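You operate a simulated robot arm through the tools that you are given. There is no shell and no other tool. Be economical: measure what you need, move in short steps, check, and stop when the job is done.

Carry out the task below with a simulated robot arm. There is one attempt and no reset: what you move stays moved.

## Task
Flex the bundle from HOLD to 4 mm and rack it READY.
Fine: turn the flexing knob back to 0 before it leaves the frame; no crease.

The check looks at the end state, three seconds after you hand in, the way a careful person would. Anything else that was tipped, shoved, dropped, spilled or broken makes it a failure.

## Robot
A 7-joint arm with a two-finger parallel gripper, fixed in place. Base frame: the origin is at the foot of the arm, x ahead of it, y to its left, z up; the work surface is at about z = 0.808. Readings come in m, degrees, newtons and seconds.
With the tool pointing down near the work surface it reaches from about 0.3 to 0.7 m from the base axis. Its first joint turns from -66.0 to 66.0 degrees. Payload 1.57 kg.
The tool frame sits at the grasp point between the pads (the TCP): z along the fingers, y along the line on which they close. The tips reach 0.03 m beyond it. The gripper opens to 0.11 m. The fingers are 0.024 m wide and 0.012 m thick; the gripper's body (0.048 by 0.112 m) begins 0.078 m behind the TCP.
Orientation is told as [roll, pitch, yaw] about the base's x, y, z axes, in that order, counted from this pose: with the fingers straight down and closing along the base's y, the tool's x points along the base's -x, its y along +y and its z along -z.

## Interface
- The arm moves only by the tool move_arm. Its argument "increments" is a list that holds one entry, the list of rows, each a list of 7 numbers: the shift along the base's x, y, z in units of 400 mm (1.0 is 400 mm), then the turn, a rotation vector about the base's x, y, z in units of 90 degrees (1.0 is 90 degrees), then the finger opening in m, from 0 to 0.11. In form: [[[tx, ty, tz, wx, wy, wz, fingers], ...]]. A call has 1 to 10 rows; each row is the pose to reach, as a shift and turn from the pose commanded when the call began. A call with a number of a shift or a turn outside -1 to 1 is refused whole. Each row takes 0.2 s and may step no farther than 0.05 m and 8.6 degrees from the row before; otherwise, or with a gripper value out of range, the whole call is refused. Where a pose cannot be reached the arm comes as near as it can. A force on the tool above 40 N (or 10 N above the force at the start of the call, whichever is more), or a blocked arm, ends the call early, and 0.2 s more pass. The fingers move at their own pace (about 0.108 m/s each) and stop on an object; they squeeze with about 35 N. The grip force told is the motor's: it shows also when the fingers shut on nothing. Time passes only in rows, and 0.2 s behind the last, so rows that repeat a pose let the fingers close. The reply holds the time, the measured pose of the TCP, the force on the tool along the base axes, the opening and the grip force, in the units named above and with some noise, and new pictures: "show" is both (left out), scene, wrist or none.
- Cameras (640 x 400 px; columns grow to the right, rows downward): "scene" is fixed at [0.1429, -0.3801, 1.399]; the picture's right is [0.92, -0.38, 0.00], its down [-0.24, -0.58, -0.78] and it looks along [0.30, 0.72, -0.63] (base axes); focal length 362 px, centre (320, 200). "wrist" rides on the gripper at [-0.036, 0, -0.08] in the tool frame; the picture's right is [0.00, -1.00, 0.00], its down [0.97, 0.00, -0.24] and it looks along [0.24, 0.00, 0.97] (tool axes); focal length 218 px, centre (320, 200).
- point_at(camera, pixels): for up to 12 pixels [column, row] of the newest picture of that camera ("zoom" is the newest enlarged one), the place [x, y, z] in the base frame of the surface seen there, good to about 0.003 m. No time passes.
- zoom(camera, box): a new picture of the part [left, top, right, bottom] of that camera's present view, enlarged. No time passes.
- finish_job(): hands the job in; it is judged then, once.

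Work in short steps. Measure before you move; look again where a grasp or a placing could have gone wrong, and mend it. You have 80 turns and 120 pictures in all, those below and enlarged ones among them. Open the gripper and draw the arm clear of the work before you hand the job in, unless the task says otherwise; then end with one line.

The tools are called after "Emit:" as name(argument=value, ...) on one line, values as JSON. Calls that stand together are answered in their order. move_arm: Moves the arm, as the interface text tells. Its arguments: {"type":"object","properties":{"increments":{"type":"array"},"show":{"type":"string","enum":["both","scene","wrist","none"]}},"required":["increments"]} The other tools are called the same way: point_at (camera, pixels) gives the place of the surface under pixels of a picture; zoom (camera, box) takes an enlarged picture of a part of a camera's view; finish_job () hands the job in.

At the start:

```text
time_s: 0.0
eef_pos: [0.4742, -0.0238, 1.1614]
tool_rot: [0.1, 0.0, 0.0]
wrist_force: [-1.6, -0.5, 0.3]
width: 0.11
grasp_force: 0.0
```

scene: 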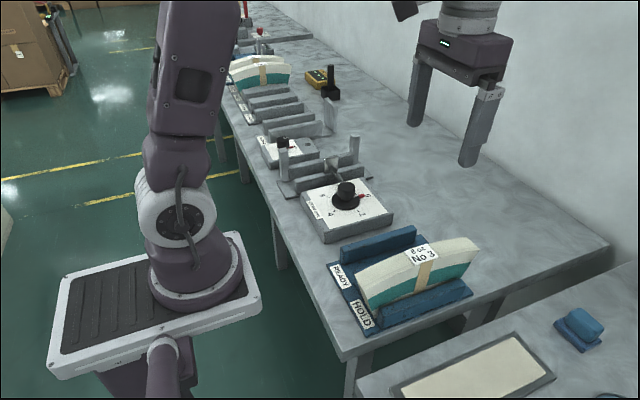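
wrist: 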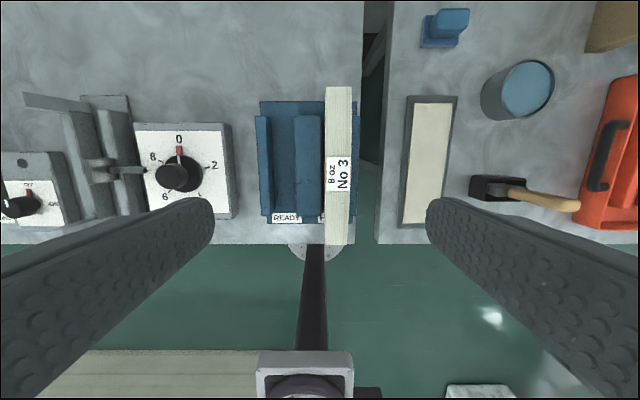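

The scene shows a blue rack (READY/HOLD) with the bundle at about (420,270), and a knob frame at about (345,200). I'll enlarge both views to read the details.

Emit:
zoom(camera="scene", box=[240, 120, 500, 340])

Emit:
zoom(camera="wrist", box=[0, 60, 380, 260])

```text
1.82 times, centred on (370, 230) of scene
```

zoom: 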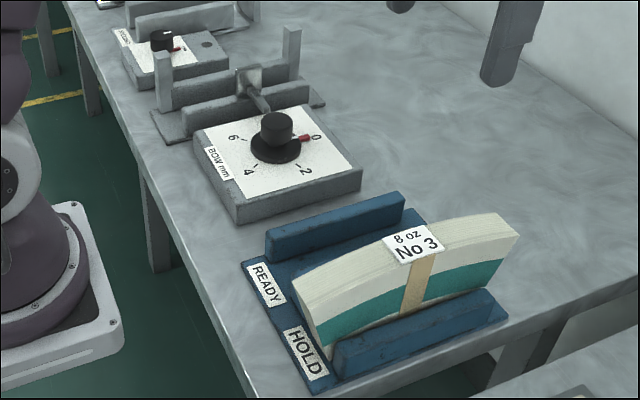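

```text
1.68 times, centred on (190, 160) of wrist
```

zoom: 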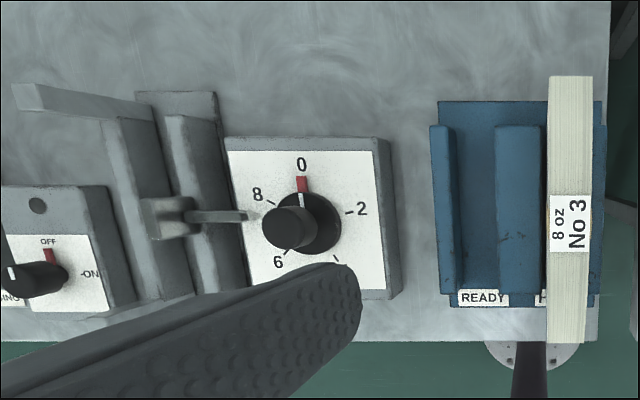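

The knob dial reads 0 to 8, clockwise, with 0 toward +x. I'll measure points on the bundle, the rack, the frame and the knob.

Emit:
point_at(camera="scene", pixels=[[362, 272], [370, 300], [478, 242], [472, 262], [424, 258], [390, 242], [420, 228], [345, 190], [352, 222], [340, 280], [362, 315], [455, 300]])

Emit:
point_at(camera="wrist", pixels=[[338, 90], [338, 240], [328, 160], [350, 160], [310, 120], [310, 215], [263, 125], [263, 210], [284, 160], [170, 175], [180, 150], [200, 215]])

Emit:
point_at(camera="wrist", pixels=[[120, 120], [105, 180], [75, 130], [75, 185], [98, 171], [130, 170], [88, 180], [40, 100], [110, 105], [140, 210], [130, 125], [222, 130]])

Emit:
zoom(camera="scene", box=[255, 120, 415, 220])

```text
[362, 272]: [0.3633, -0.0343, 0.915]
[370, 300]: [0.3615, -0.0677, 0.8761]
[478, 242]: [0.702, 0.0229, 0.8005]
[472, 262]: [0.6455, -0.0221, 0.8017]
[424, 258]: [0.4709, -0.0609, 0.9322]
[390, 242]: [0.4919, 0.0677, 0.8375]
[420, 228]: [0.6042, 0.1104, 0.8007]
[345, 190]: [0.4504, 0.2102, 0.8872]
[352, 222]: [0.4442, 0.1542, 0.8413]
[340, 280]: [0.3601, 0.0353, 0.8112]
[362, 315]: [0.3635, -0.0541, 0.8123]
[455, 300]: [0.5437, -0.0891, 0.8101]
```

```text
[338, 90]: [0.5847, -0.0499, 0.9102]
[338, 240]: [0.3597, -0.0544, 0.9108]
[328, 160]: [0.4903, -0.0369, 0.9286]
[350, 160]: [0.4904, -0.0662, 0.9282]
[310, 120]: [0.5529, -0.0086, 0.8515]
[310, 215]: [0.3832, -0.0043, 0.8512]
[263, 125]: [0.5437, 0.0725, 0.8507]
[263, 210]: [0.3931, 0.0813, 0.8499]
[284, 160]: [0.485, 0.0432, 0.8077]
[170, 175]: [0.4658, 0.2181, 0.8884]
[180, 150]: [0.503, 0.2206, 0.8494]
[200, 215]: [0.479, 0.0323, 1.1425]
```

```text
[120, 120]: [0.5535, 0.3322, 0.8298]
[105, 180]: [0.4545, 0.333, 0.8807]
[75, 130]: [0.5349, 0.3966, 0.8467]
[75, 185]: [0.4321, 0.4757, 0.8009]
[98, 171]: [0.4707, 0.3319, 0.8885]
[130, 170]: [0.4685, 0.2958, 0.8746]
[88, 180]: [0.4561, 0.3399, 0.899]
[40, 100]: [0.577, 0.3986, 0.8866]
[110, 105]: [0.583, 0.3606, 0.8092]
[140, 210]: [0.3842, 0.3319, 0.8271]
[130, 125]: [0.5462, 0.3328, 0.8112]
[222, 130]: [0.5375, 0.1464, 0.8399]
```

```text
4.00 times, centred on (335, 170) of scene
```

zoom: 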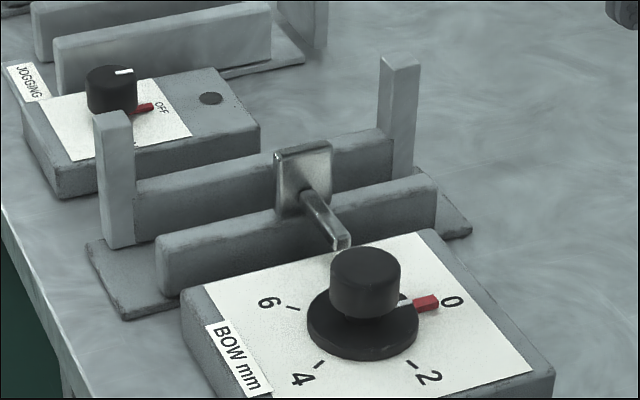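

The frame slot lies at y of about 0.33 to 0.39, with the pusher plate at x≈0.47. I'll move over the frame for a better look from above, staying high.

Emit:
move_arm(increments=[[[0, 0.12, 0, 0, 0, 0, 0.11], [0, 0.24, 0, 0, 0, 0, 0.11], [0, 0.36, 0, 0, 0, 0, 0.11], [0, 0.48, 0, 0, 0, 0, 0.11], [0, 0.6, 0, 0, 0, 0, 0.11], [0, 0.72, 0, 0, 0, 0, 0.11], [0, 0.84, 0, 0, 0, 0, 0.11], [0, 0.9, 0, 0, 0, 0, 0.11]]])

```text
time_s: 1.8
eef_pos: [0.4736, 0.3359, 1.1623]
tool_rot: [-0.1, -0.1, 0.0]
wrist_force: [-0.6, -0.7, -0.6]
width: 0.1101
grasp_force: 0.0
```

scene: 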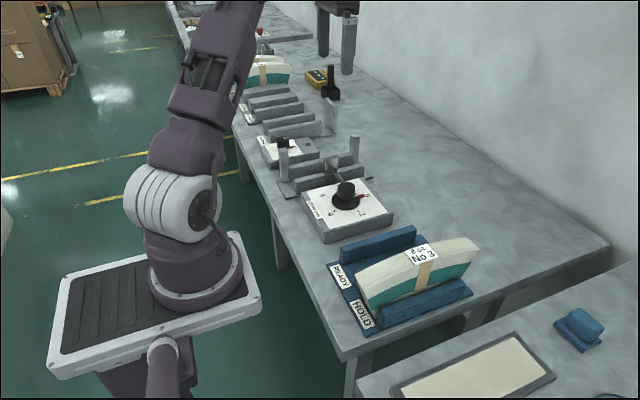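
wrist: 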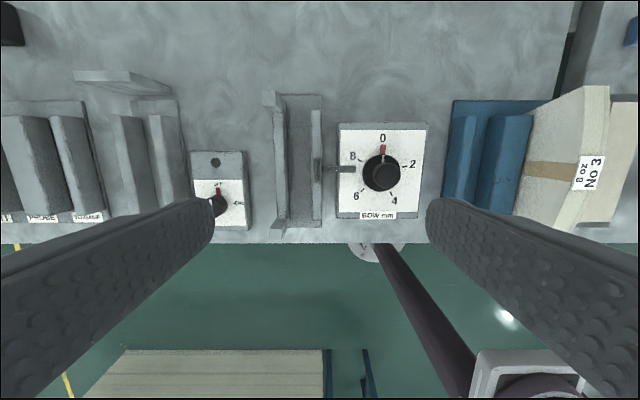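

Emit:
zoom(camera="wrist", box=[240, 80, 440, 240])

Emit:
point_at(camera="wrist", pixels=[[274, 98], [276, 230], [280, 160], [284, 120], [291, 180], [305, 130], [315, 140], [316, 200], [322, 110], [317, 168], [340, 169], [352, 170]])

Emit:
point_at(camera="wrist", pixels=[[381, 172], [363, 172], [399, 170], [380, 190], [383, 149], [383, 138], [394, 201], [365, 160], [320, 220], [311, 220], [289, 220], [321, 182]])

```text
2.50 times, centred on (340, 160) of wrist
```

zoom: 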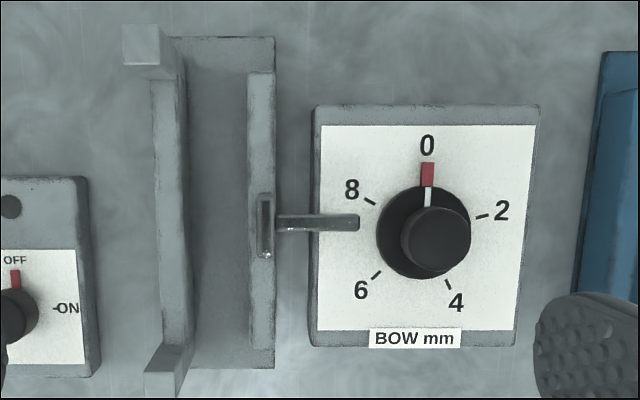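

```text
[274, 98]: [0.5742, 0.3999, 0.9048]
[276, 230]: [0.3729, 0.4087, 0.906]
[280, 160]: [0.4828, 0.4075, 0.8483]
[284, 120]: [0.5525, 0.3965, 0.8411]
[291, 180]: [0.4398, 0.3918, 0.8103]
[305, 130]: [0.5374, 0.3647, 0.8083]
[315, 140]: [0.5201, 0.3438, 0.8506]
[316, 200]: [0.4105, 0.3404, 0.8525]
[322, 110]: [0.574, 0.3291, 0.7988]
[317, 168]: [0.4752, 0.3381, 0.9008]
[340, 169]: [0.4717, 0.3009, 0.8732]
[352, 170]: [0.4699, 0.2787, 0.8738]
```

```text
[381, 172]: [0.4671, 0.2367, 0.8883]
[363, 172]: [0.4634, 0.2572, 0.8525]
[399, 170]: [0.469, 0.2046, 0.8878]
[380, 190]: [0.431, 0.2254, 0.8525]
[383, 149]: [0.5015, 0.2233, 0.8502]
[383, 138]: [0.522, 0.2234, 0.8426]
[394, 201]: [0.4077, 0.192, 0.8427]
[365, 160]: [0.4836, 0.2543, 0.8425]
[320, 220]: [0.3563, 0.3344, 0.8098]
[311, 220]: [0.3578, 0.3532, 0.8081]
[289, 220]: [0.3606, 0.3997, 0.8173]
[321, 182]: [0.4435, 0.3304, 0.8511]
```

The slot runs from about y=0.351 to 0.397, with the plate at x≈0.472 and its top at z≈0.90. The bundle is about 39 mm thick and reaches z 0.93, so gripping it above z≈0.905 keeps the fingers clear of the plate. I'll go back over the bundle and lower to look.

Emit:
move_arm(increments=[[[0, -0.12, 0, 0, 0, 0, 0.11], [0, -0.24, 0, 0, 0, 0, 0.11], [0, -0.36, 0, 0, 0, 0, 0.11], [0, -0.48, 0, 0, 0, 0, 0.11], [0, -0.6, 0, 0, 0, 0, 0.11], [0, -0.72, 0, 0, 0, 0, 0.11], [0, -0.84, 0, 0, 0, 0, 0.11], [0, -0.96, 0, 0, 0, 0, 0.09], [0, -0.967, -0.12, 0, 0, 0, 0.09], [0, -0.967, -0.22, 0, 0, 0, 0.09]]])

```text
time_s: 4.0
eef_pos: [0.475, -0.048, 1.0725]
tool_rot: [0.1, 0.1, 0.0]
wrist_force: [0.1, 0.4, -0.4]
width: 0.0901
grasp_force: 0.0
```

scene: 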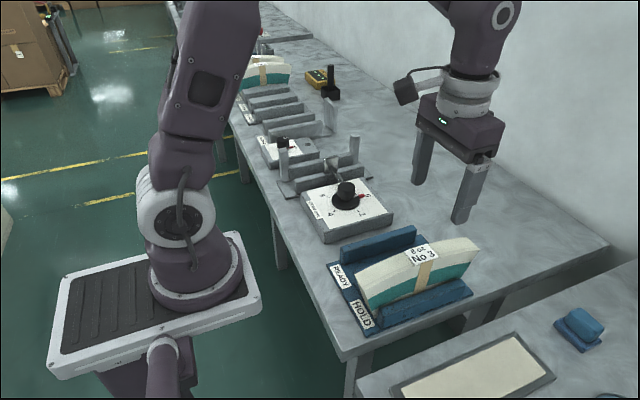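
wrist: 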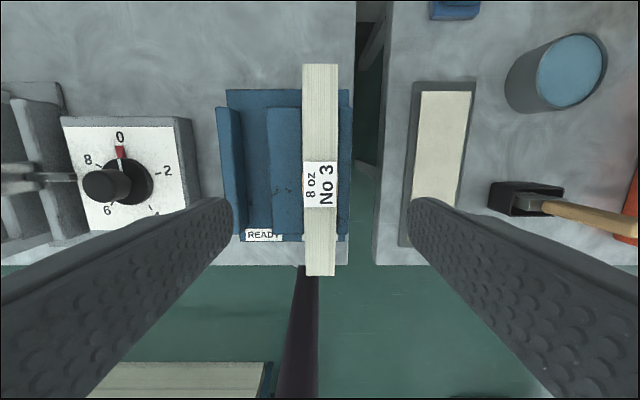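

The bundle is centred under the gripper (columns 303–338). I'll measure its ends and the rails.

Emit:
point_at(camera="wrist", pixels=[[322, 66], [320, 273], [304, 110], [336, 110], [308, 250], [333, 250], [320, 162], [320, 206], [272, 150], [296, 150], [343, 150], [349, 150]])

Emit:
zoom(camera="wrist", box=[210, 50, 370, 290])

```text
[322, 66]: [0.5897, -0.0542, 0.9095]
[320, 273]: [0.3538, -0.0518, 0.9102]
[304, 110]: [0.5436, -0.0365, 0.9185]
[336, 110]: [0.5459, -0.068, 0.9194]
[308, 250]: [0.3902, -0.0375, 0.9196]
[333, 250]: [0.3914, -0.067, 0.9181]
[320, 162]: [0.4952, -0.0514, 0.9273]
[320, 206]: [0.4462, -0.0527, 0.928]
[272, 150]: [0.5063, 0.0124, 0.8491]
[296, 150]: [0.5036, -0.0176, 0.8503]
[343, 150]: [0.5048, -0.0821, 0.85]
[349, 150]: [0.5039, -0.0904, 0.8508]
```

```text
1.67 times, centred on (290, 170) of wrist
```

zoom: 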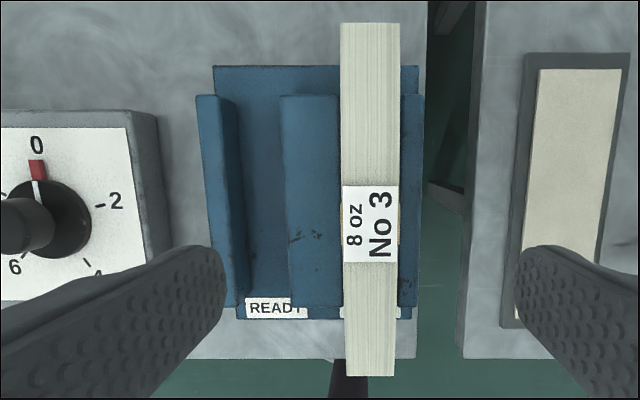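

Bundle centre is about (0.472, −0.052), with a 36 mm width and top at z 0.928. I'll descend to TCP z≈0.937 (tips ≈0.907) and close on the upper part.

Emit:
move_arm(increments=[[[-0.002, -0.002, -0.1, 0, 0, 0, 0.08], [-0.004, -0.003, -0.2, 0, 0, 0, 0.07], [-0.005, -0.003, -0.28, 0, 0, 0, 0.07], [-0.005, -0.003, -0.341, 0, 0, 0, 0.06], [-0.005, -0.003, -0.341, 0, 0, 0, 0.06]]])

```text
time_s: 5.2
eef_pos: [0.4718, -0.0518, 0.9359]
tool_rot: [0.0, 0.0, 0.0]
wrist_force: [0.4, -0.6, 0.4]
width: 0.06
grasp_force: 0.1
```

scene: 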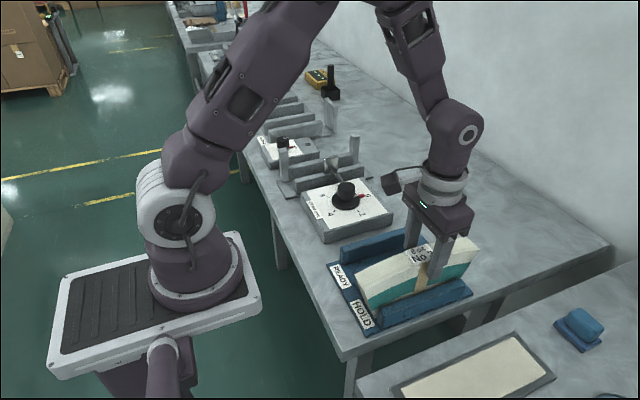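
wrist: 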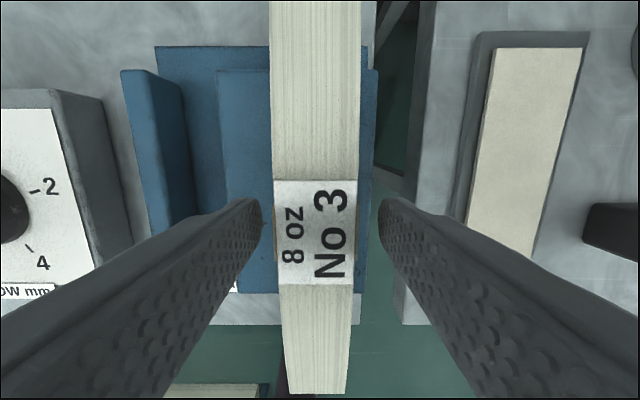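

The fingers straddle the bundle symmetrically, so I'll close them.

Emit:
move_arm(increments=[[[0, 0, 0, 0, 0, 0, 0.045], [0, 0, 0, 0, 0, 0, 0.03], [0, 0, 0, 0, 0, 0, 0.02], [0, 0, 0, 0, 0, 0, 0.02]]], show="none")

```text
time_s: 6.2
eef_pos: [0.4714, -0.051, 0.9368]
tool_rot: [0.0, 0.0, 0.0]
wrist_force: [0.4, 2.0, 0.6]
width: 0.0359
grasp_force: 35.2
```

It is gripped at 36 mm with 35 N. I'll lift it straight up 0.14 m.

Emit:
move_arm(increments=[[[0, 0, 0.03, 0, 0, 0, 0.02], [0, 0, 0.08, 0, 0, 0, 0.02], [0, 0, 0.16, 0, 0, 0, 0.02], [0, 0, 0.24, 0, 0, 0, 0.02], [0, 0, 0.31, 0, 0, 0, 0.02], [0, 0, 0.35, 0, 0, 0, 0.02], [0, 0, 0.35, 0, 0, 0, 0.02]]])

```text
time_s: 7.8
eef_pos: [0.4714, -0.0505, 1.0767]
tool_rot: [0.0, 0.0, 0.1]
wrist_force: [0.9, -0.4, -5.4]
width: 0.0356
grasp_force: 35.0
```

scene: 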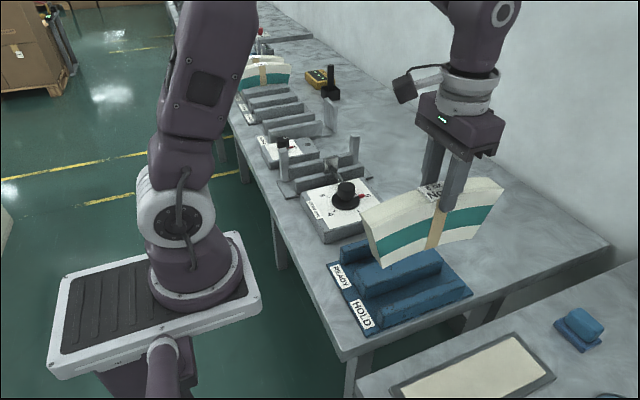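
wrist: 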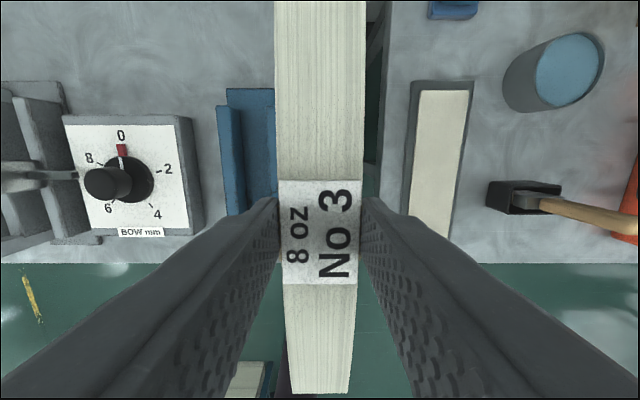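

It hangs level at about 5 N. I'll carry it toward the frame at this height.

Emit:
move_arm(increments=[[[0, 0.05, 0.02, 0, 0, 0, 0.02], [0, 0.14, 0.02, 0, 0, 0, 0.02], [0, 0.24, 0.02, 0, 0, 0, 0.02], [0, 0.34, 0.02, 0, 0, 0, 0.02], [0, 0.44, 0.02, 0, 0, 0, 0.02], [0, 0.54, 0.02, 0, 0, 0, 0.02], [0, 0.64, 0.02, 0, 0, 0, 0.02], [0, 0.74, 0.02, 0, 0, 0, 0.02], [0, 0.82, 0.02, 0, 0, 0, 0.02], [0, 0.88, 0.02, 0, 0, 0, 0.02]]], show="none")

Emit:
move_arm(increments=[[[0.003, 0.05, 0, 0, 0, 0, 0.02], [0.003, 0.11, 0, 0, 0, 0, 0.02], [0.003, 0.15, 0, 0, 0, 0, 0.02], [0.003, 0.1845, 0, 0, 0, 0, 0.02], [0.003, 0.1845, 0, 0, 0, 0, 0.02]]])

```text
time_s: 10.0
eef_pos: [0.4714, 0.3013, 1.0852]
tool_rot: [0.0, 0.1, -0.1]
wrist_force: [-0.3, 0.4, -5.0]
width: 0.0356
grasp_force: 35.3
```

```text
time_s: 11.2
eef_pos: [0.4728, 0.3728, 1.0857]
tool_rot: [0.0, 0.0, 0.0]
wrist_force: [-0.1, -1.1, -5.2]
width: 0.036
grasp_force: 34.9
```

scene: 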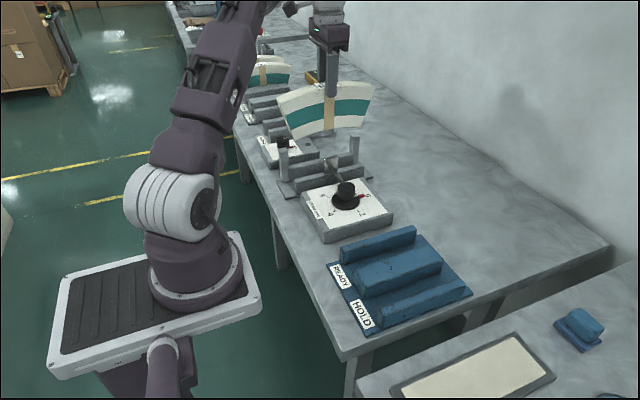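
wrist: 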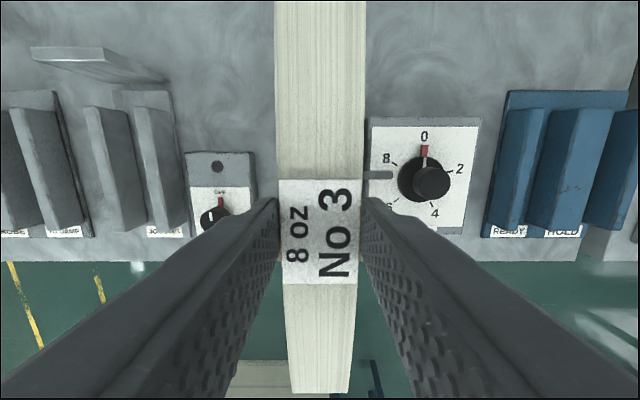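

Bundle spans about y 0.356–0.392, between the rail faces at 0.351 and 0.397. I'll lower it to 1 cm above its seat and look.

Emit:
move_arm(increments=[[[0, 0, -0.08, 0, 0, 0, 0.02], [0, 0, -0.16, 0, 0, 0, 0.02], [0, 0, -0.22, 0, 0, 0, 0.02], [0, 0, -0.26, 0, 0, 0, 0.02], [0, 0, -0.3, 0, 0, 0, 0.02], [0, 0, -0.335, 0, 0, 0, 0.02], [0, 0, -0.335, 0, 0, 0, 0.02]]])

Emit:
zoom(camera="scene", box=[250, 100, 410, 220])

```text
time_s: 12.8
eef_pos: [0.4724, 0.3741, 0.9498]
tool_rot: [-0.1, -0.1, 0.0]
wrist_force: [0.7, -1.5, -5.4]
width: 0.0356
grasp_force: 35.4
```

scene: 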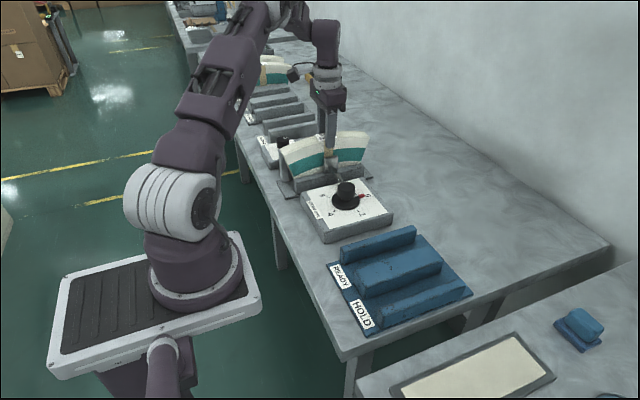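
wrist: 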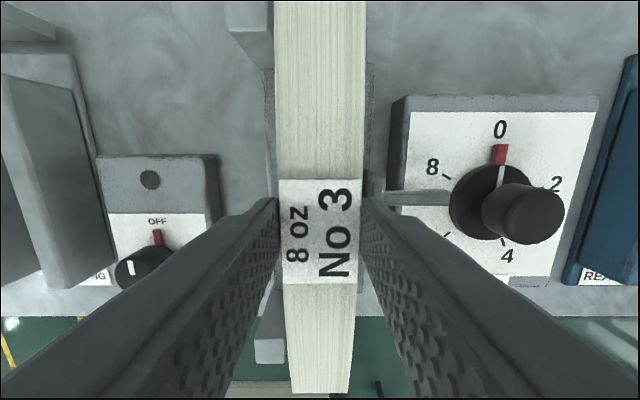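

```text
3.33 times, centred on (330, 160) of scene
```

zoom: 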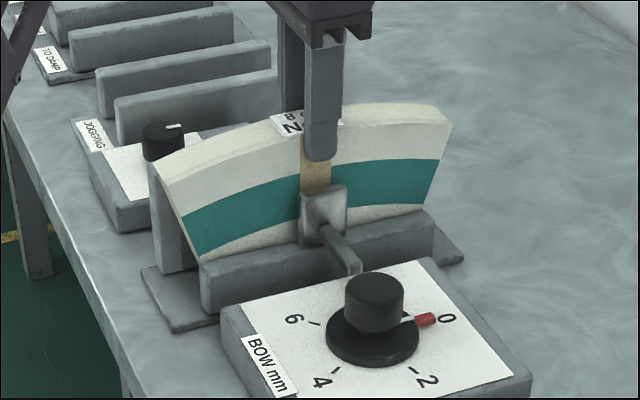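

It is in the slot with the finger above the plate. I'll lower the rest in small steps, watching the force.

Emit:
move_arm(increments=[[[0, 0, -0.012, 0, 0, 0, 0.02], [0, 0, -0.022, 0, 0, 0, 0.02], [0, 0, -0.03, 0, 0, 0, 0.02], [0, 0, -0.03, 0, 0, 0, 0.02]]], show="none")

```text
time_s: 13.8
eef_pos: [0.4724, 0.3735, 0.9385]
tool_rot: [0.1, 0.0, -0.1]
wrist_force: [-0.2, 0.2, -5.2]
width: 0.0353
grasp_force: 35.5
```

Still carrying the full weight, so I'll go a bit lower.

Emit:
move_arm(increments=[[[0, 0, -0.003, 0, 0, 0, 0.02], [0, 0, -0.005, 0, 0, 0, 0.02], [0, 0, -0.005, 0, 0, 0, 0.02]]], show="none")

```text
time_s: 14.6
eef_pos: [0.472, 0.374, 0.9364]
tool_rot: [0.1, 0.1, -0.1]
wrist_force: [0.0, 0.3, -5.3]
width: 0.0358
grasp_force: 35.4
```

Emit:
move_arm(increments=[[[0, 0, -0.0025, 0, 0, 0, 0.02], [0, 0, -0.005, 0, 0, 0, 0.02], [0, 0, -0.005, 0, 0, 0, 0.02]]], show="none")

Emit:
zoom(camera="scene", box=[250, 100, 410, 220])

```text
time_s: 15.4
eef_pos: [0.4726, 0.3752, 0.9372]
tool_rot: [0.1, -0.1, 0.0]
wrist_force: [-6.3, -4.1, 28.7]
width: 0.0355
grasp_force: 35.0
```

```text
3.33 times, centred on (330, 160) of scene
```

zoom: 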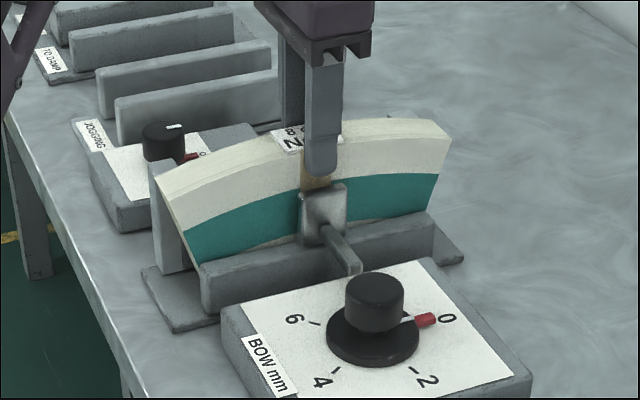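

The force rose to 29 N upward, so it's seated. I'll ease up, open the fingers modestly (they are above the plate), and raise.

Emit:
move_arm(increments=[[[0, 0, 0.005, 0, 0, 0, 0.02], [0, 0, 0.005, 0, 0, 0, 0.04], [0, 0, 0.005, 0, 0, 0, 0.055], [0, 0, 0.005, 0, 0, 0, 0.06], [0, 0, 0.06, 0, 0, 0, 0.06], [0, 0, 0.16, 0, 0, 0, 0.06], [0, 0, 0.26, 0, 0, 0, 0.06], [0, 0, 0.34, 0, 0, 0, 0.06]]])

Emit:
zoom(camera="scene", box=[250, 100, 410, 220])

```text
time_s: 17.2
eef_pos: [0.4738, 0.3742, 1.0714]
tool_rot: [0.0, 0.0, 0.0]
wrist_force: [0.6, 0.3, 0.1]
width: 0.06
grasp_force: 0.1
```

scene: 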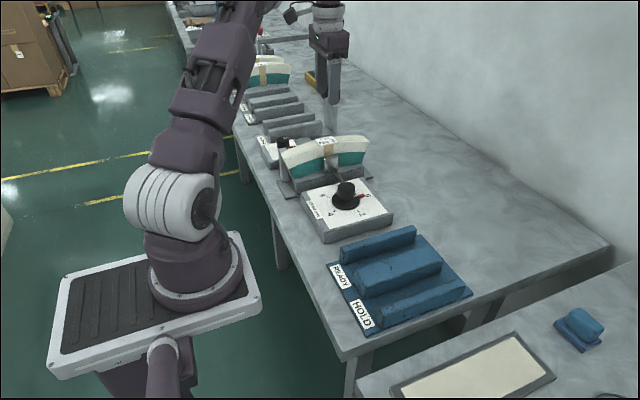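
wrist: 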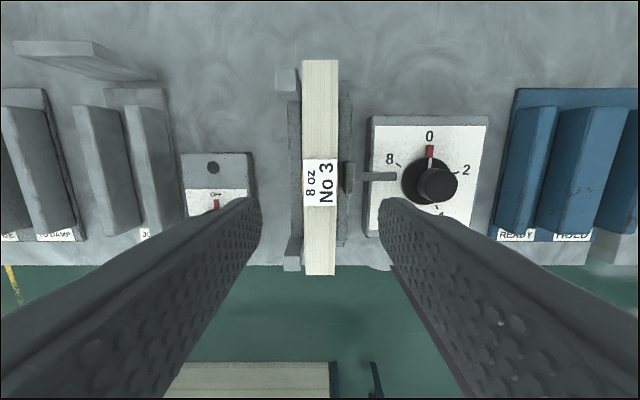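

```text
3.33 times, centred on (330, 160) of scene
```

zoom: 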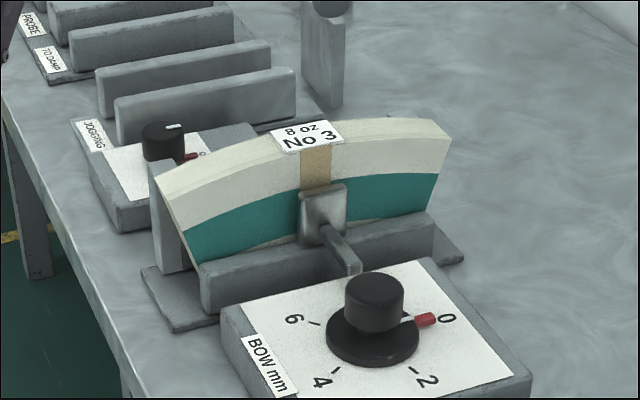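

The bundle stands properly in the frame, between the plate and the posts. Next I'll move over the knob (about x 0.463, y 0.226) to measure it.

Emit:
move_arm(increments=[[[0, -0.1, 0, 0, 0, 0, 0.07], [-0.01, -0.2, 0, 0, 0, 0, 0.08], [-0.0275, -0.3, 0, 0, 0, 0, 0.08], [-0.0275, -0.371, 0, 0, 0, 0, 0.08], [-0.0275, -0.371, 0, 0, 0, 0, 0.08]]], show="wrist")

Emit:
zoom(camera="wrist", box=[220, 90, 420, 270])

```text
time_s: 18.4
eef_pos: [0.4607, 0.2263, 1.0716]
tool_rot: [0.0, -0.1, 0.0]
wrist_force: [-0.1, 0.2, -0.2]
width: 0.0801
grasp_force: 0.2
```

wrist: 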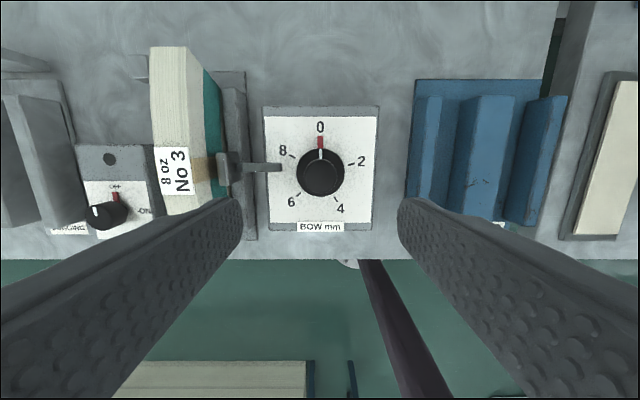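

```text
2.22 times, centred on (320, 180) of wrist
```

zoom: 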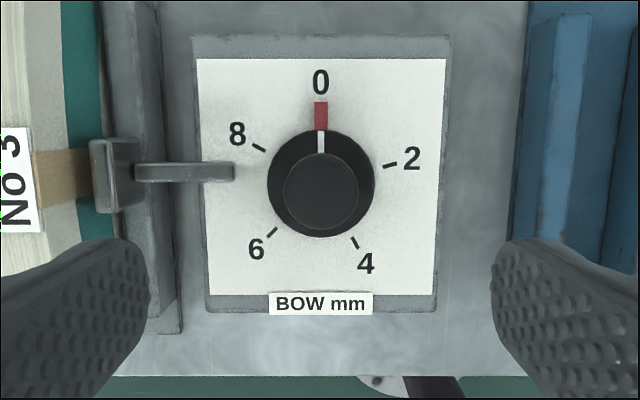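

The white pointer line is at 0. I'll measure the knob's centre and the tick directions.

Emit:
point_at(camera="zoom", pixels=[[321, 190], [284, 190], [358, 190], [321, 228], [321, 153], [268, 183], [375, 183], [389, 165], [355, 242], [272, 232], [259, 148], [321, 106]])

Emit:
point_at(camera="zoom", pixels=[[232, 171], [190, 171], [321, 133], [321, 235], [196, 60], [446, 60], [438, 294], [208, 294]])

```text
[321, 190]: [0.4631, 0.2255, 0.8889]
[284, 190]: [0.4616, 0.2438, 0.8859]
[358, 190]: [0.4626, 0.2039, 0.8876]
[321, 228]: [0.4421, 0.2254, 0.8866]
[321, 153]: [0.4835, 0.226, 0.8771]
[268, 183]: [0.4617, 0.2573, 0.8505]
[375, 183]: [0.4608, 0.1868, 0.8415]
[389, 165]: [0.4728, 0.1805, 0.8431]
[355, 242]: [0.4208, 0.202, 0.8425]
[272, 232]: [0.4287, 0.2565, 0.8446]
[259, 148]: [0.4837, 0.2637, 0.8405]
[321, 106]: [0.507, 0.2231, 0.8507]
```

```text
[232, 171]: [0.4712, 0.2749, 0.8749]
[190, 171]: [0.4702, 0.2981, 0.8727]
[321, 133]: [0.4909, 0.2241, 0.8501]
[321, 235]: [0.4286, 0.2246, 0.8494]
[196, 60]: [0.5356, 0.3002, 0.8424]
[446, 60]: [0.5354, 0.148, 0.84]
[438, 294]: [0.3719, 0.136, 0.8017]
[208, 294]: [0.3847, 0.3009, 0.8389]
```

Knob centre is about (0.461, 0.2245), top z 0.888, flange top z 0.852. The ticks are 75° per 2 mm, so 4 mm is 150° clockwise. I'll pre-rotate by +75° so the turn spans −75..+75.

Emit:
move_arm(increments=[[[-0.0035, -0.0022, 0, 0, 0, 0.0926, 0.07], [-0.0035, -0.0022, 0, 0, 0, 0.1852, 0.06], [-0.0035, -0.0022, 0, 0, 0, 0.2778, 0.06], [-0.0035, -0.0022, 0, 0, 0, 0.3704, 0.06], [-0.0035, -0.0022, 0, 0, 0, 0.463, 0.06], [-0.0035, -0.0022, 0, 0, 0, 0.5556, 0.06], [-0.0035, -0.0022, 0, 0, 0, 0.6482, 0.06], [-0.0035, -0.0022, 0, 0, 0, 0.7408, 0.06], [-0.0035, -0.0022, 0, 0, 0, 0.8333, 0.06], [-0.0035, -0.0022, 0, 0, 0, 0.8333, 0.06]]], show="wrist")

```text
time_s: 20.6
eef_pos: [0.4604, 0.2248, 1.0704]
tool_rot: [0.0, -0.1, 75.1]
wrist_force: [-0.3, -0.5, -0.3]
width: 0.06
grasp_force: 0.1
```

wrist: 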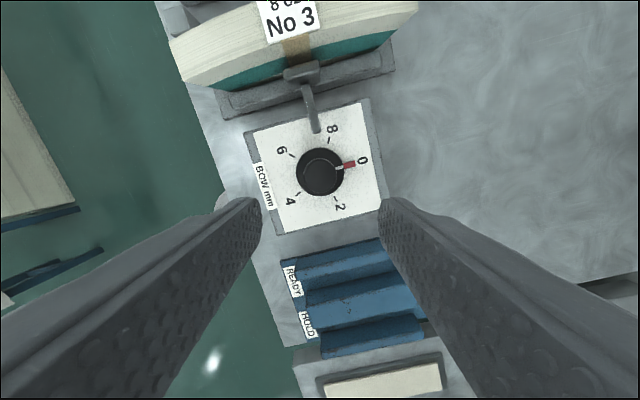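

Centred on the knob. I'll descend to TCP z≈0.888, which puts the tips just above the flange.

Emit:
move_arm(increments=[[[0, 0, -0.1, 0, 0, 0, 0.06], [0, 0, -0.2, 0, 0, 0, 0.06], [0, 0, -0.3, 0, 0, 0, 0.06], [0, 0, -0.38, 0, 0, 0, 0.06], [0, 0, -0.43, 0, 0, 0, 0.06], [0, 0, -0.453, 0, 0, 0, 0.06], [0, 0, -0.453, 0, 0, 0, 0.06]]])

Emit:
zoom(camera="scene", box=[250, 120, 450, 260])

```text
time_s: 22.2
eef_pos: [0.4592, 0.2244, 0.8908]
tool_rot: [0.0, 0.1, 75.0]
wrist_force: [-0.1, -0.5, 0.7]
width: 0.0598
grasp_force: 0.0
```

scene: 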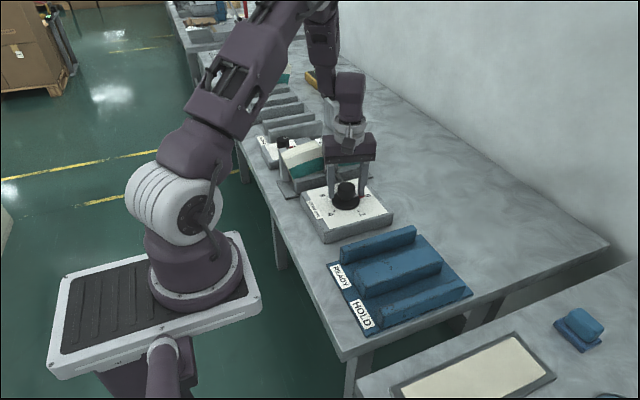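
wrist: 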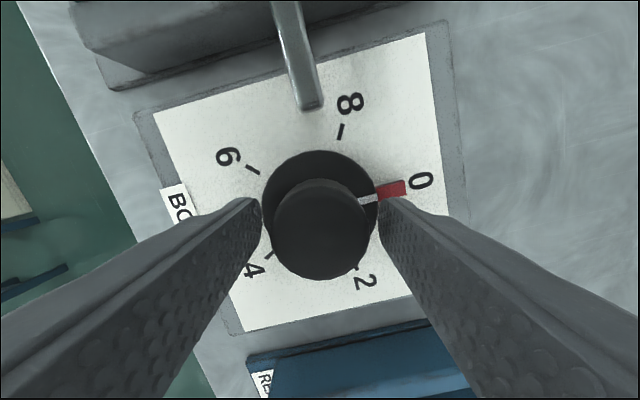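

```text
2.86 times, centred on (350, 190) of scene
```

zoom: 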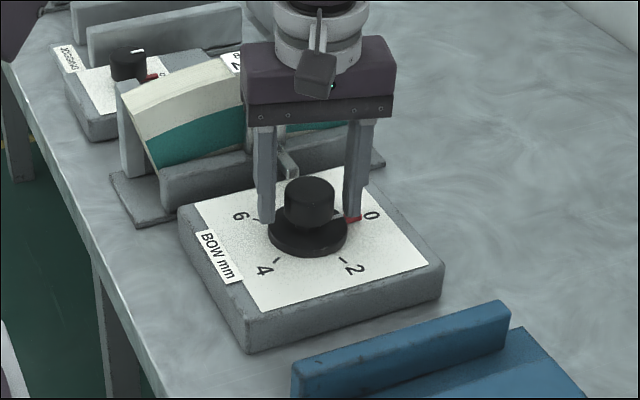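

The knob sits between the fingers (columns 270–368). I'll close on it.

Emit:
move_arm(increments=[[[0, 0, 0, 0, 0, 0, 0.045], [0, 0, 0, 0, 0, 0, 0.03], [0, 0, 0, 0, 0, 0, 0.02], [0, 0, 0, 0, 0, 0, 0.02]]], show="wrist")

```text
time_s: 23.2
eef_pos: [0.4601, 0.225, 0.8893]
tool_rot: [0.1, 0.0, 75.0]
wrist_force: [-0.5, 0.7, -2.2]
width: 0.0413
grasp_force: 44.9
```

wrist: 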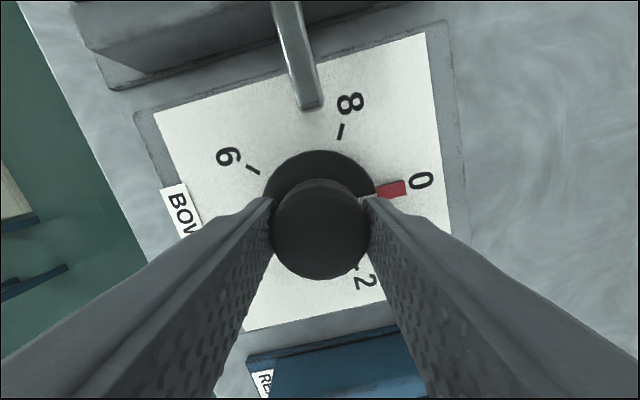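

Gripped at 41 mm. I'll turn clockwise a little first (−24°) to check the knob follows.

Emit:
move_arm(increments=[[[0, 0, 0, 0, 0, -0.0667, 0.02], [0, 0, 0, 0, 0, -0.1333, 0.02], [0, 0, 0, 0, 0, -0.2, 0.02], [0, 0, 0, 0, 0, -0.2667, 0.02], [0, 0, 0, 0, 0, -0.2667, 0.02]]])

Emit:
zoom(camera="scene", box=[270, 130, 430, 250])

```text
time_s: 24.4
eef_pos: [0.4592, 0.2258, 0.8894]
tool_rot: [0.0, 0.1, 50.9]
wrist_force: [-1.5, 0.3, -11.9]
width: 0.0414
grasp_force: 45.3
```

scene: 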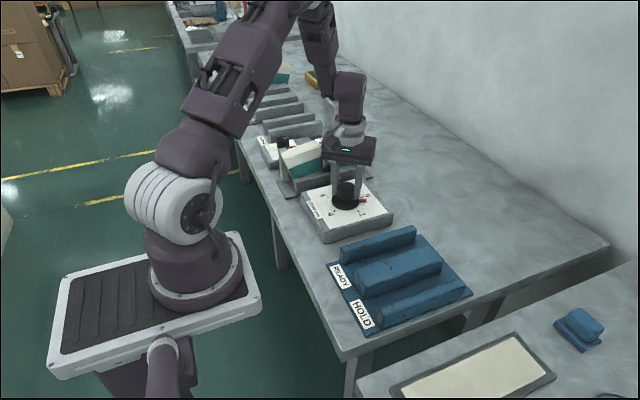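
wrist: 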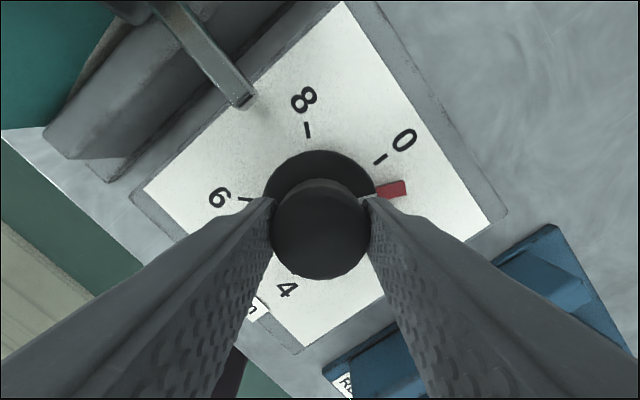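

```text
3.33 times, centred on (350, 190) of scene
```

zoom: 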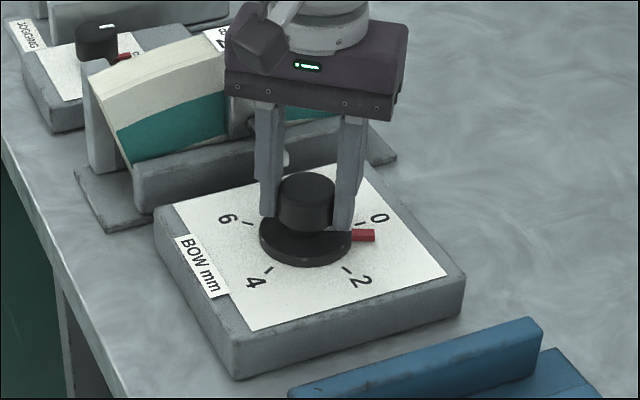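

The red pointer turns with the knob. I'll continue another 75°.

Emit:
move_arm(increments=[[[0, 0, 0, 0, 0, -0.0833, 0.02], [0, 0, 0, 0, 0, -0.1667, 0.02], [0, 0, 0, 0, 0, -0.25, 0.02], [0, 0, 0, 0, 0, -0.3333, 0.02], [0, 0, 0, 0, 0, -0.4167, 0.02], [0, 0, 0, 0, 0, -0.5, 0.02], [0, 0, 0, 0, 0, -0.5833, 0.02], [0, 0, 0, 0, 0, -0.6667, 0.02], [0, 0, 0, 0, 0, -0.75, 0.02], [0, 0, 0, 0, 0, -0.8333, 0.02]]])

Emit:
zoom(camera="scene", box=[270, 130, 430, 250])

```text
time_s: 26.6
eef_pos: [0.4608, 0.2259, 0.8883]
tool_rot: [-0.1, 0.1, -24.1]
wrist_force: [-5.3, 0.2, -23.9]
width: 0.0413
grasp_force: 45.4
```

scene: 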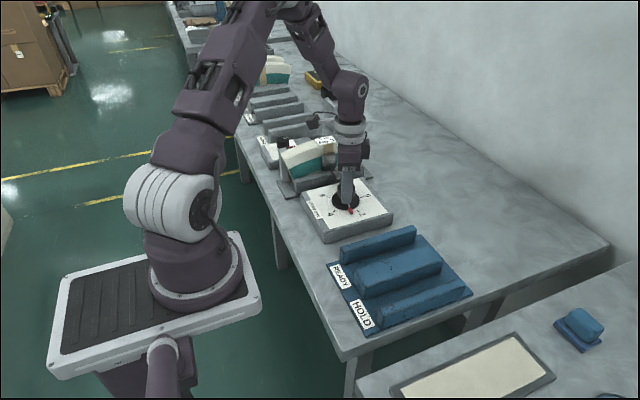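
wrist: 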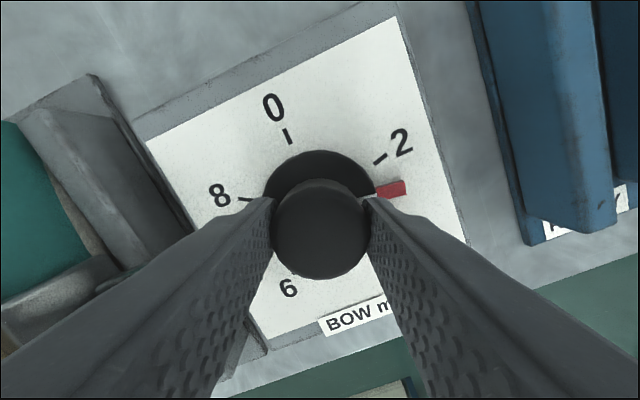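

```text
3.33 times, centred on (350, 190) of scene
```

zoom: 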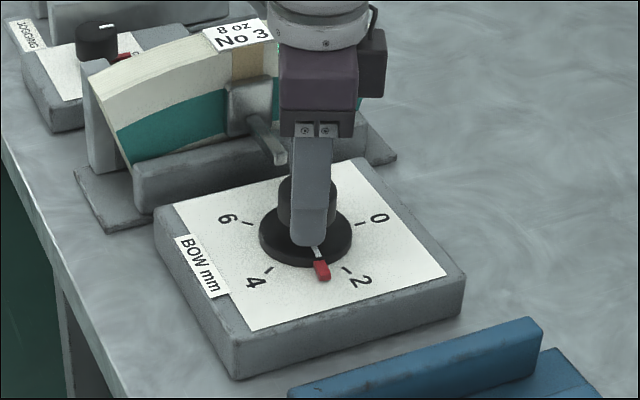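

99° turned and the pointer is between 2 and 4. I'll turn the last 51°, easing z down slightly because the tool is being pulled down.

Emit:
move_arm(increments=[[[0, 0, -0.001, 0, 0, -0.081, 0.02], [0, 0, -0.002, 0, 0, -0.162, 0.02], [0, 0, -0.002, 0, 0, -0.243, 0.02], [0, 0, -0.002, 0, 0, -0.324, 0.02], [0, 0, -0.002, 0, 0, -0.405, 0.02], [0, 0, -0.002, 0, 0, -0.486, 0.02], [0, 0, -0.002, 0, 0, -0.5667, 0.02], [0, 0, -0.002, 0, 0, -0.5667, 0.02]]])

Emit:
zoom(camera="scene", box=[270, 130, 430, 250])

Emit:
zoom(camera="wrist", box=[200, 60, 440, 260])

```text
time_s: 28.4
eef_pos: [0.4607, 0.2246, 0.8892]
tool_rot: [0.0, 0.1, -75.2]
wrist_force: [-18.5, -5.4, 21.2]
width: 0.0413
grasp_force: 45.4
```

scene: 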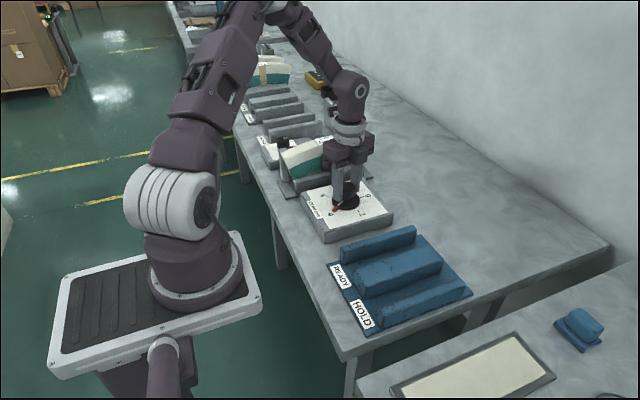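
wrist: 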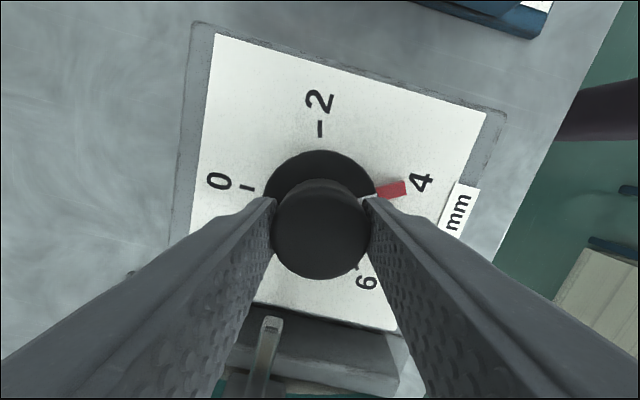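

```text
3.33 times, centred on (350, 190) of scene
```

zoom: 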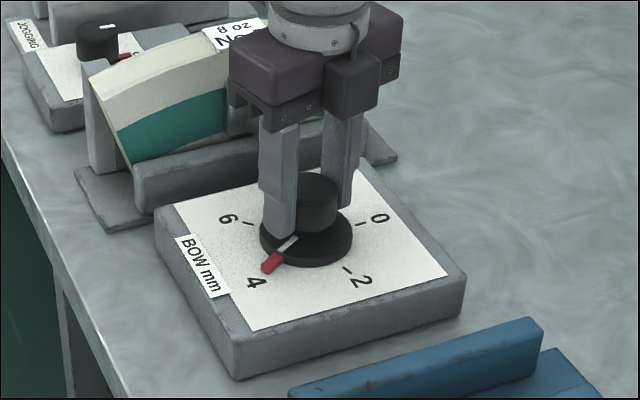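

```text
2.00 times, centred on (320, 160) of wrist
```

zoom: 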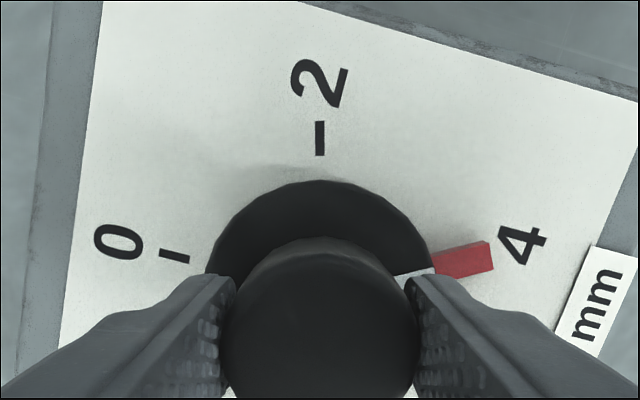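

The pointer is on the 4 tick. I'll release, leaving the knob where it is, and rise to check that the bundle really is bowed.

Emit:
move_arm(increments=[[[0, 0, 0.002, 0, 0, 0, 0.03], [0, 0, 0.002, 0, 0, 0, 0.05], [0, 0, 0.002, 0, 0, 0, 0.06], [0, 0, 0.08, 0, 0, 0, 0.06], [0, 0, 0.18, 0, 0, 0, 0.06], [0, 0, 0.29, 0, 0, 0, 0.06], [0, 0, 0.4, 0, 0, 0, 0.06], [0, 0, 0.45, 0, 0, 0, 0.06]]])

Emit:
zoom(camera="scene", box=[250, 110, 410, 230])

Emit:
zoom(camera="wrist", box=[200, 180, 440, 400])

```text
time_s: 30.2
eef_pos: [0.4612, 0.2248, 1.0691]
tool_rot: [0.0, 0.0, -75.0]
wrist_force: [0.1, 0.9, 0.0]
width: 0.0601
grasp_force: 0.1
```

scene: 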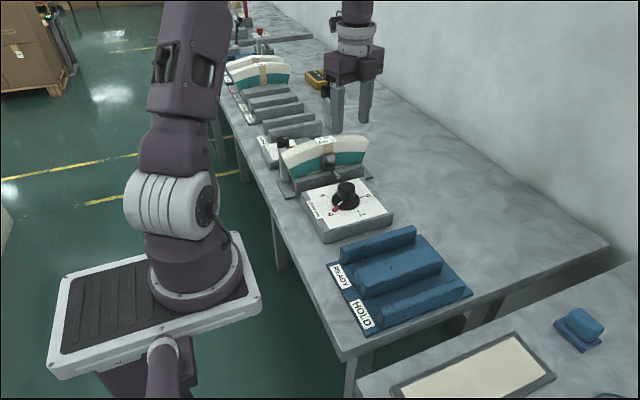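
wrist: 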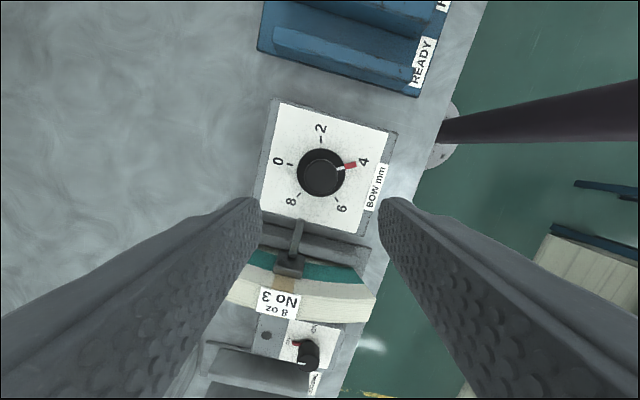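

```text
3.33 times, centred on (330, 170) of scene
```

zoom: 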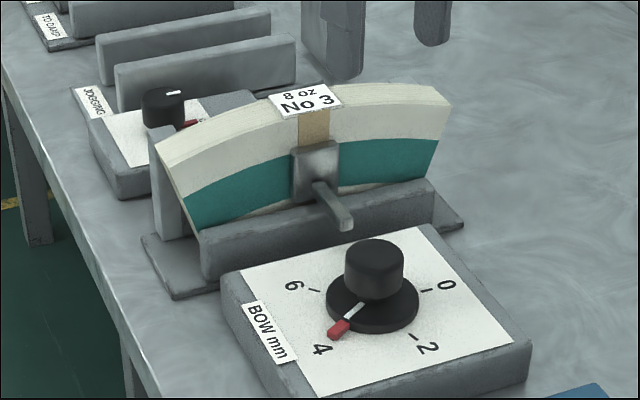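

```text
1.82 times, centred on (320, 290) of wrist
```

zoom: 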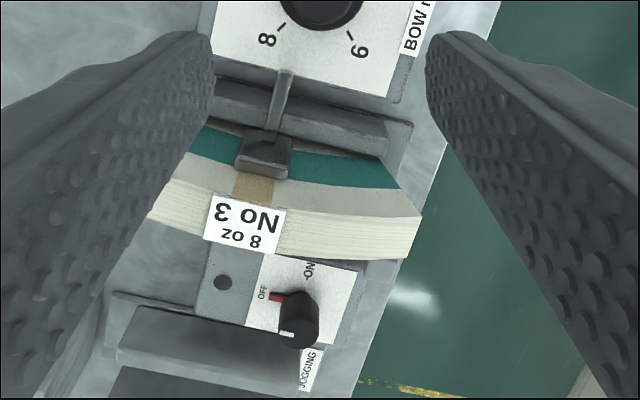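

The plate has moved toward the bundle. I'll measure the gap between plate and bundle, and the rod's travel.

Emit:
point_at(camera="scene", pixels=[[329, 148], [327, 158], [329, 146], [322, 140], [310, 170], [350, 160], [333, 163], [297, 151], [360, 142]])

Emit:
zoom(camera="scene", box=[300, 125, 360, 170])

```text
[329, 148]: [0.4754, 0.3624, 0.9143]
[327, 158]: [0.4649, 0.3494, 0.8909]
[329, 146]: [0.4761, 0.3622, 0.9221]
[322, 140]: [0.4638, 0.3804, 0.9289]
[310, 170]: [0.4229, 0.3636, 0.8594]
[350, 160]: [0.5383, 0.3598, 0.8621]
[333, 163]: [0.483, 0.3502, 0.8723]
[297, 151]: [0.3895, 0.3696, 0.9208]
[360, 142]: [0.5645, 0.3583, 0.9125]
```

```text
8.89 times, centred on (330, 148) of scene
```

zoom: 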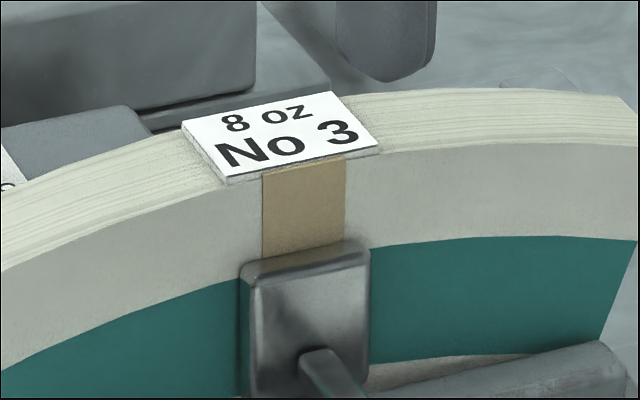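

The plate has closed the gap and bears on the bundle, with the dial at 4. I'll go back down and regrip the knob at the same yaw.

Emit:
move_arm(increments=[[[0, 0, -0.1, 0, 0, 0, 0.06], [0, 0, -0.2, 0, 0, 0, 0.06], [0, 0, -0.3, 0, 0, 0, 0.06], [0, 0, -0.38, 0, 0, 0, 0.06], [0, 0, -0.43, 0, 0, 0, 0.06], [0, 0, -0.449, 0, 0, 0, 0.06], [0, 0, -0.449, 0, 0, 0, 0.045], [0, 0, -0.449, 0, 0, 0, 0.03], [0, 0, -0.449, 0, 0, 0, 0.02], [0, 0, -0.449, 0, 0, 0, 0.02]]], show="wrist")

```text
time_s: 32.4
eef_pos: [0.459, 0.2256, 0.8884]
tool_rot: [-0.2, 0.0, -75.0]
wrist_force: [-7.8, -2.6, -4.7]
width: 0.0413
grasp_force: 44.5
```

wrist: 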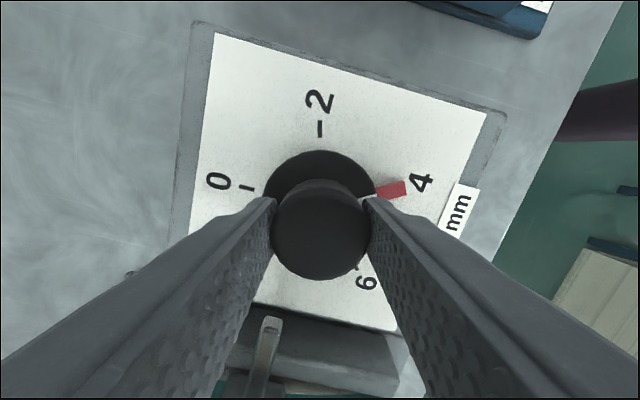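

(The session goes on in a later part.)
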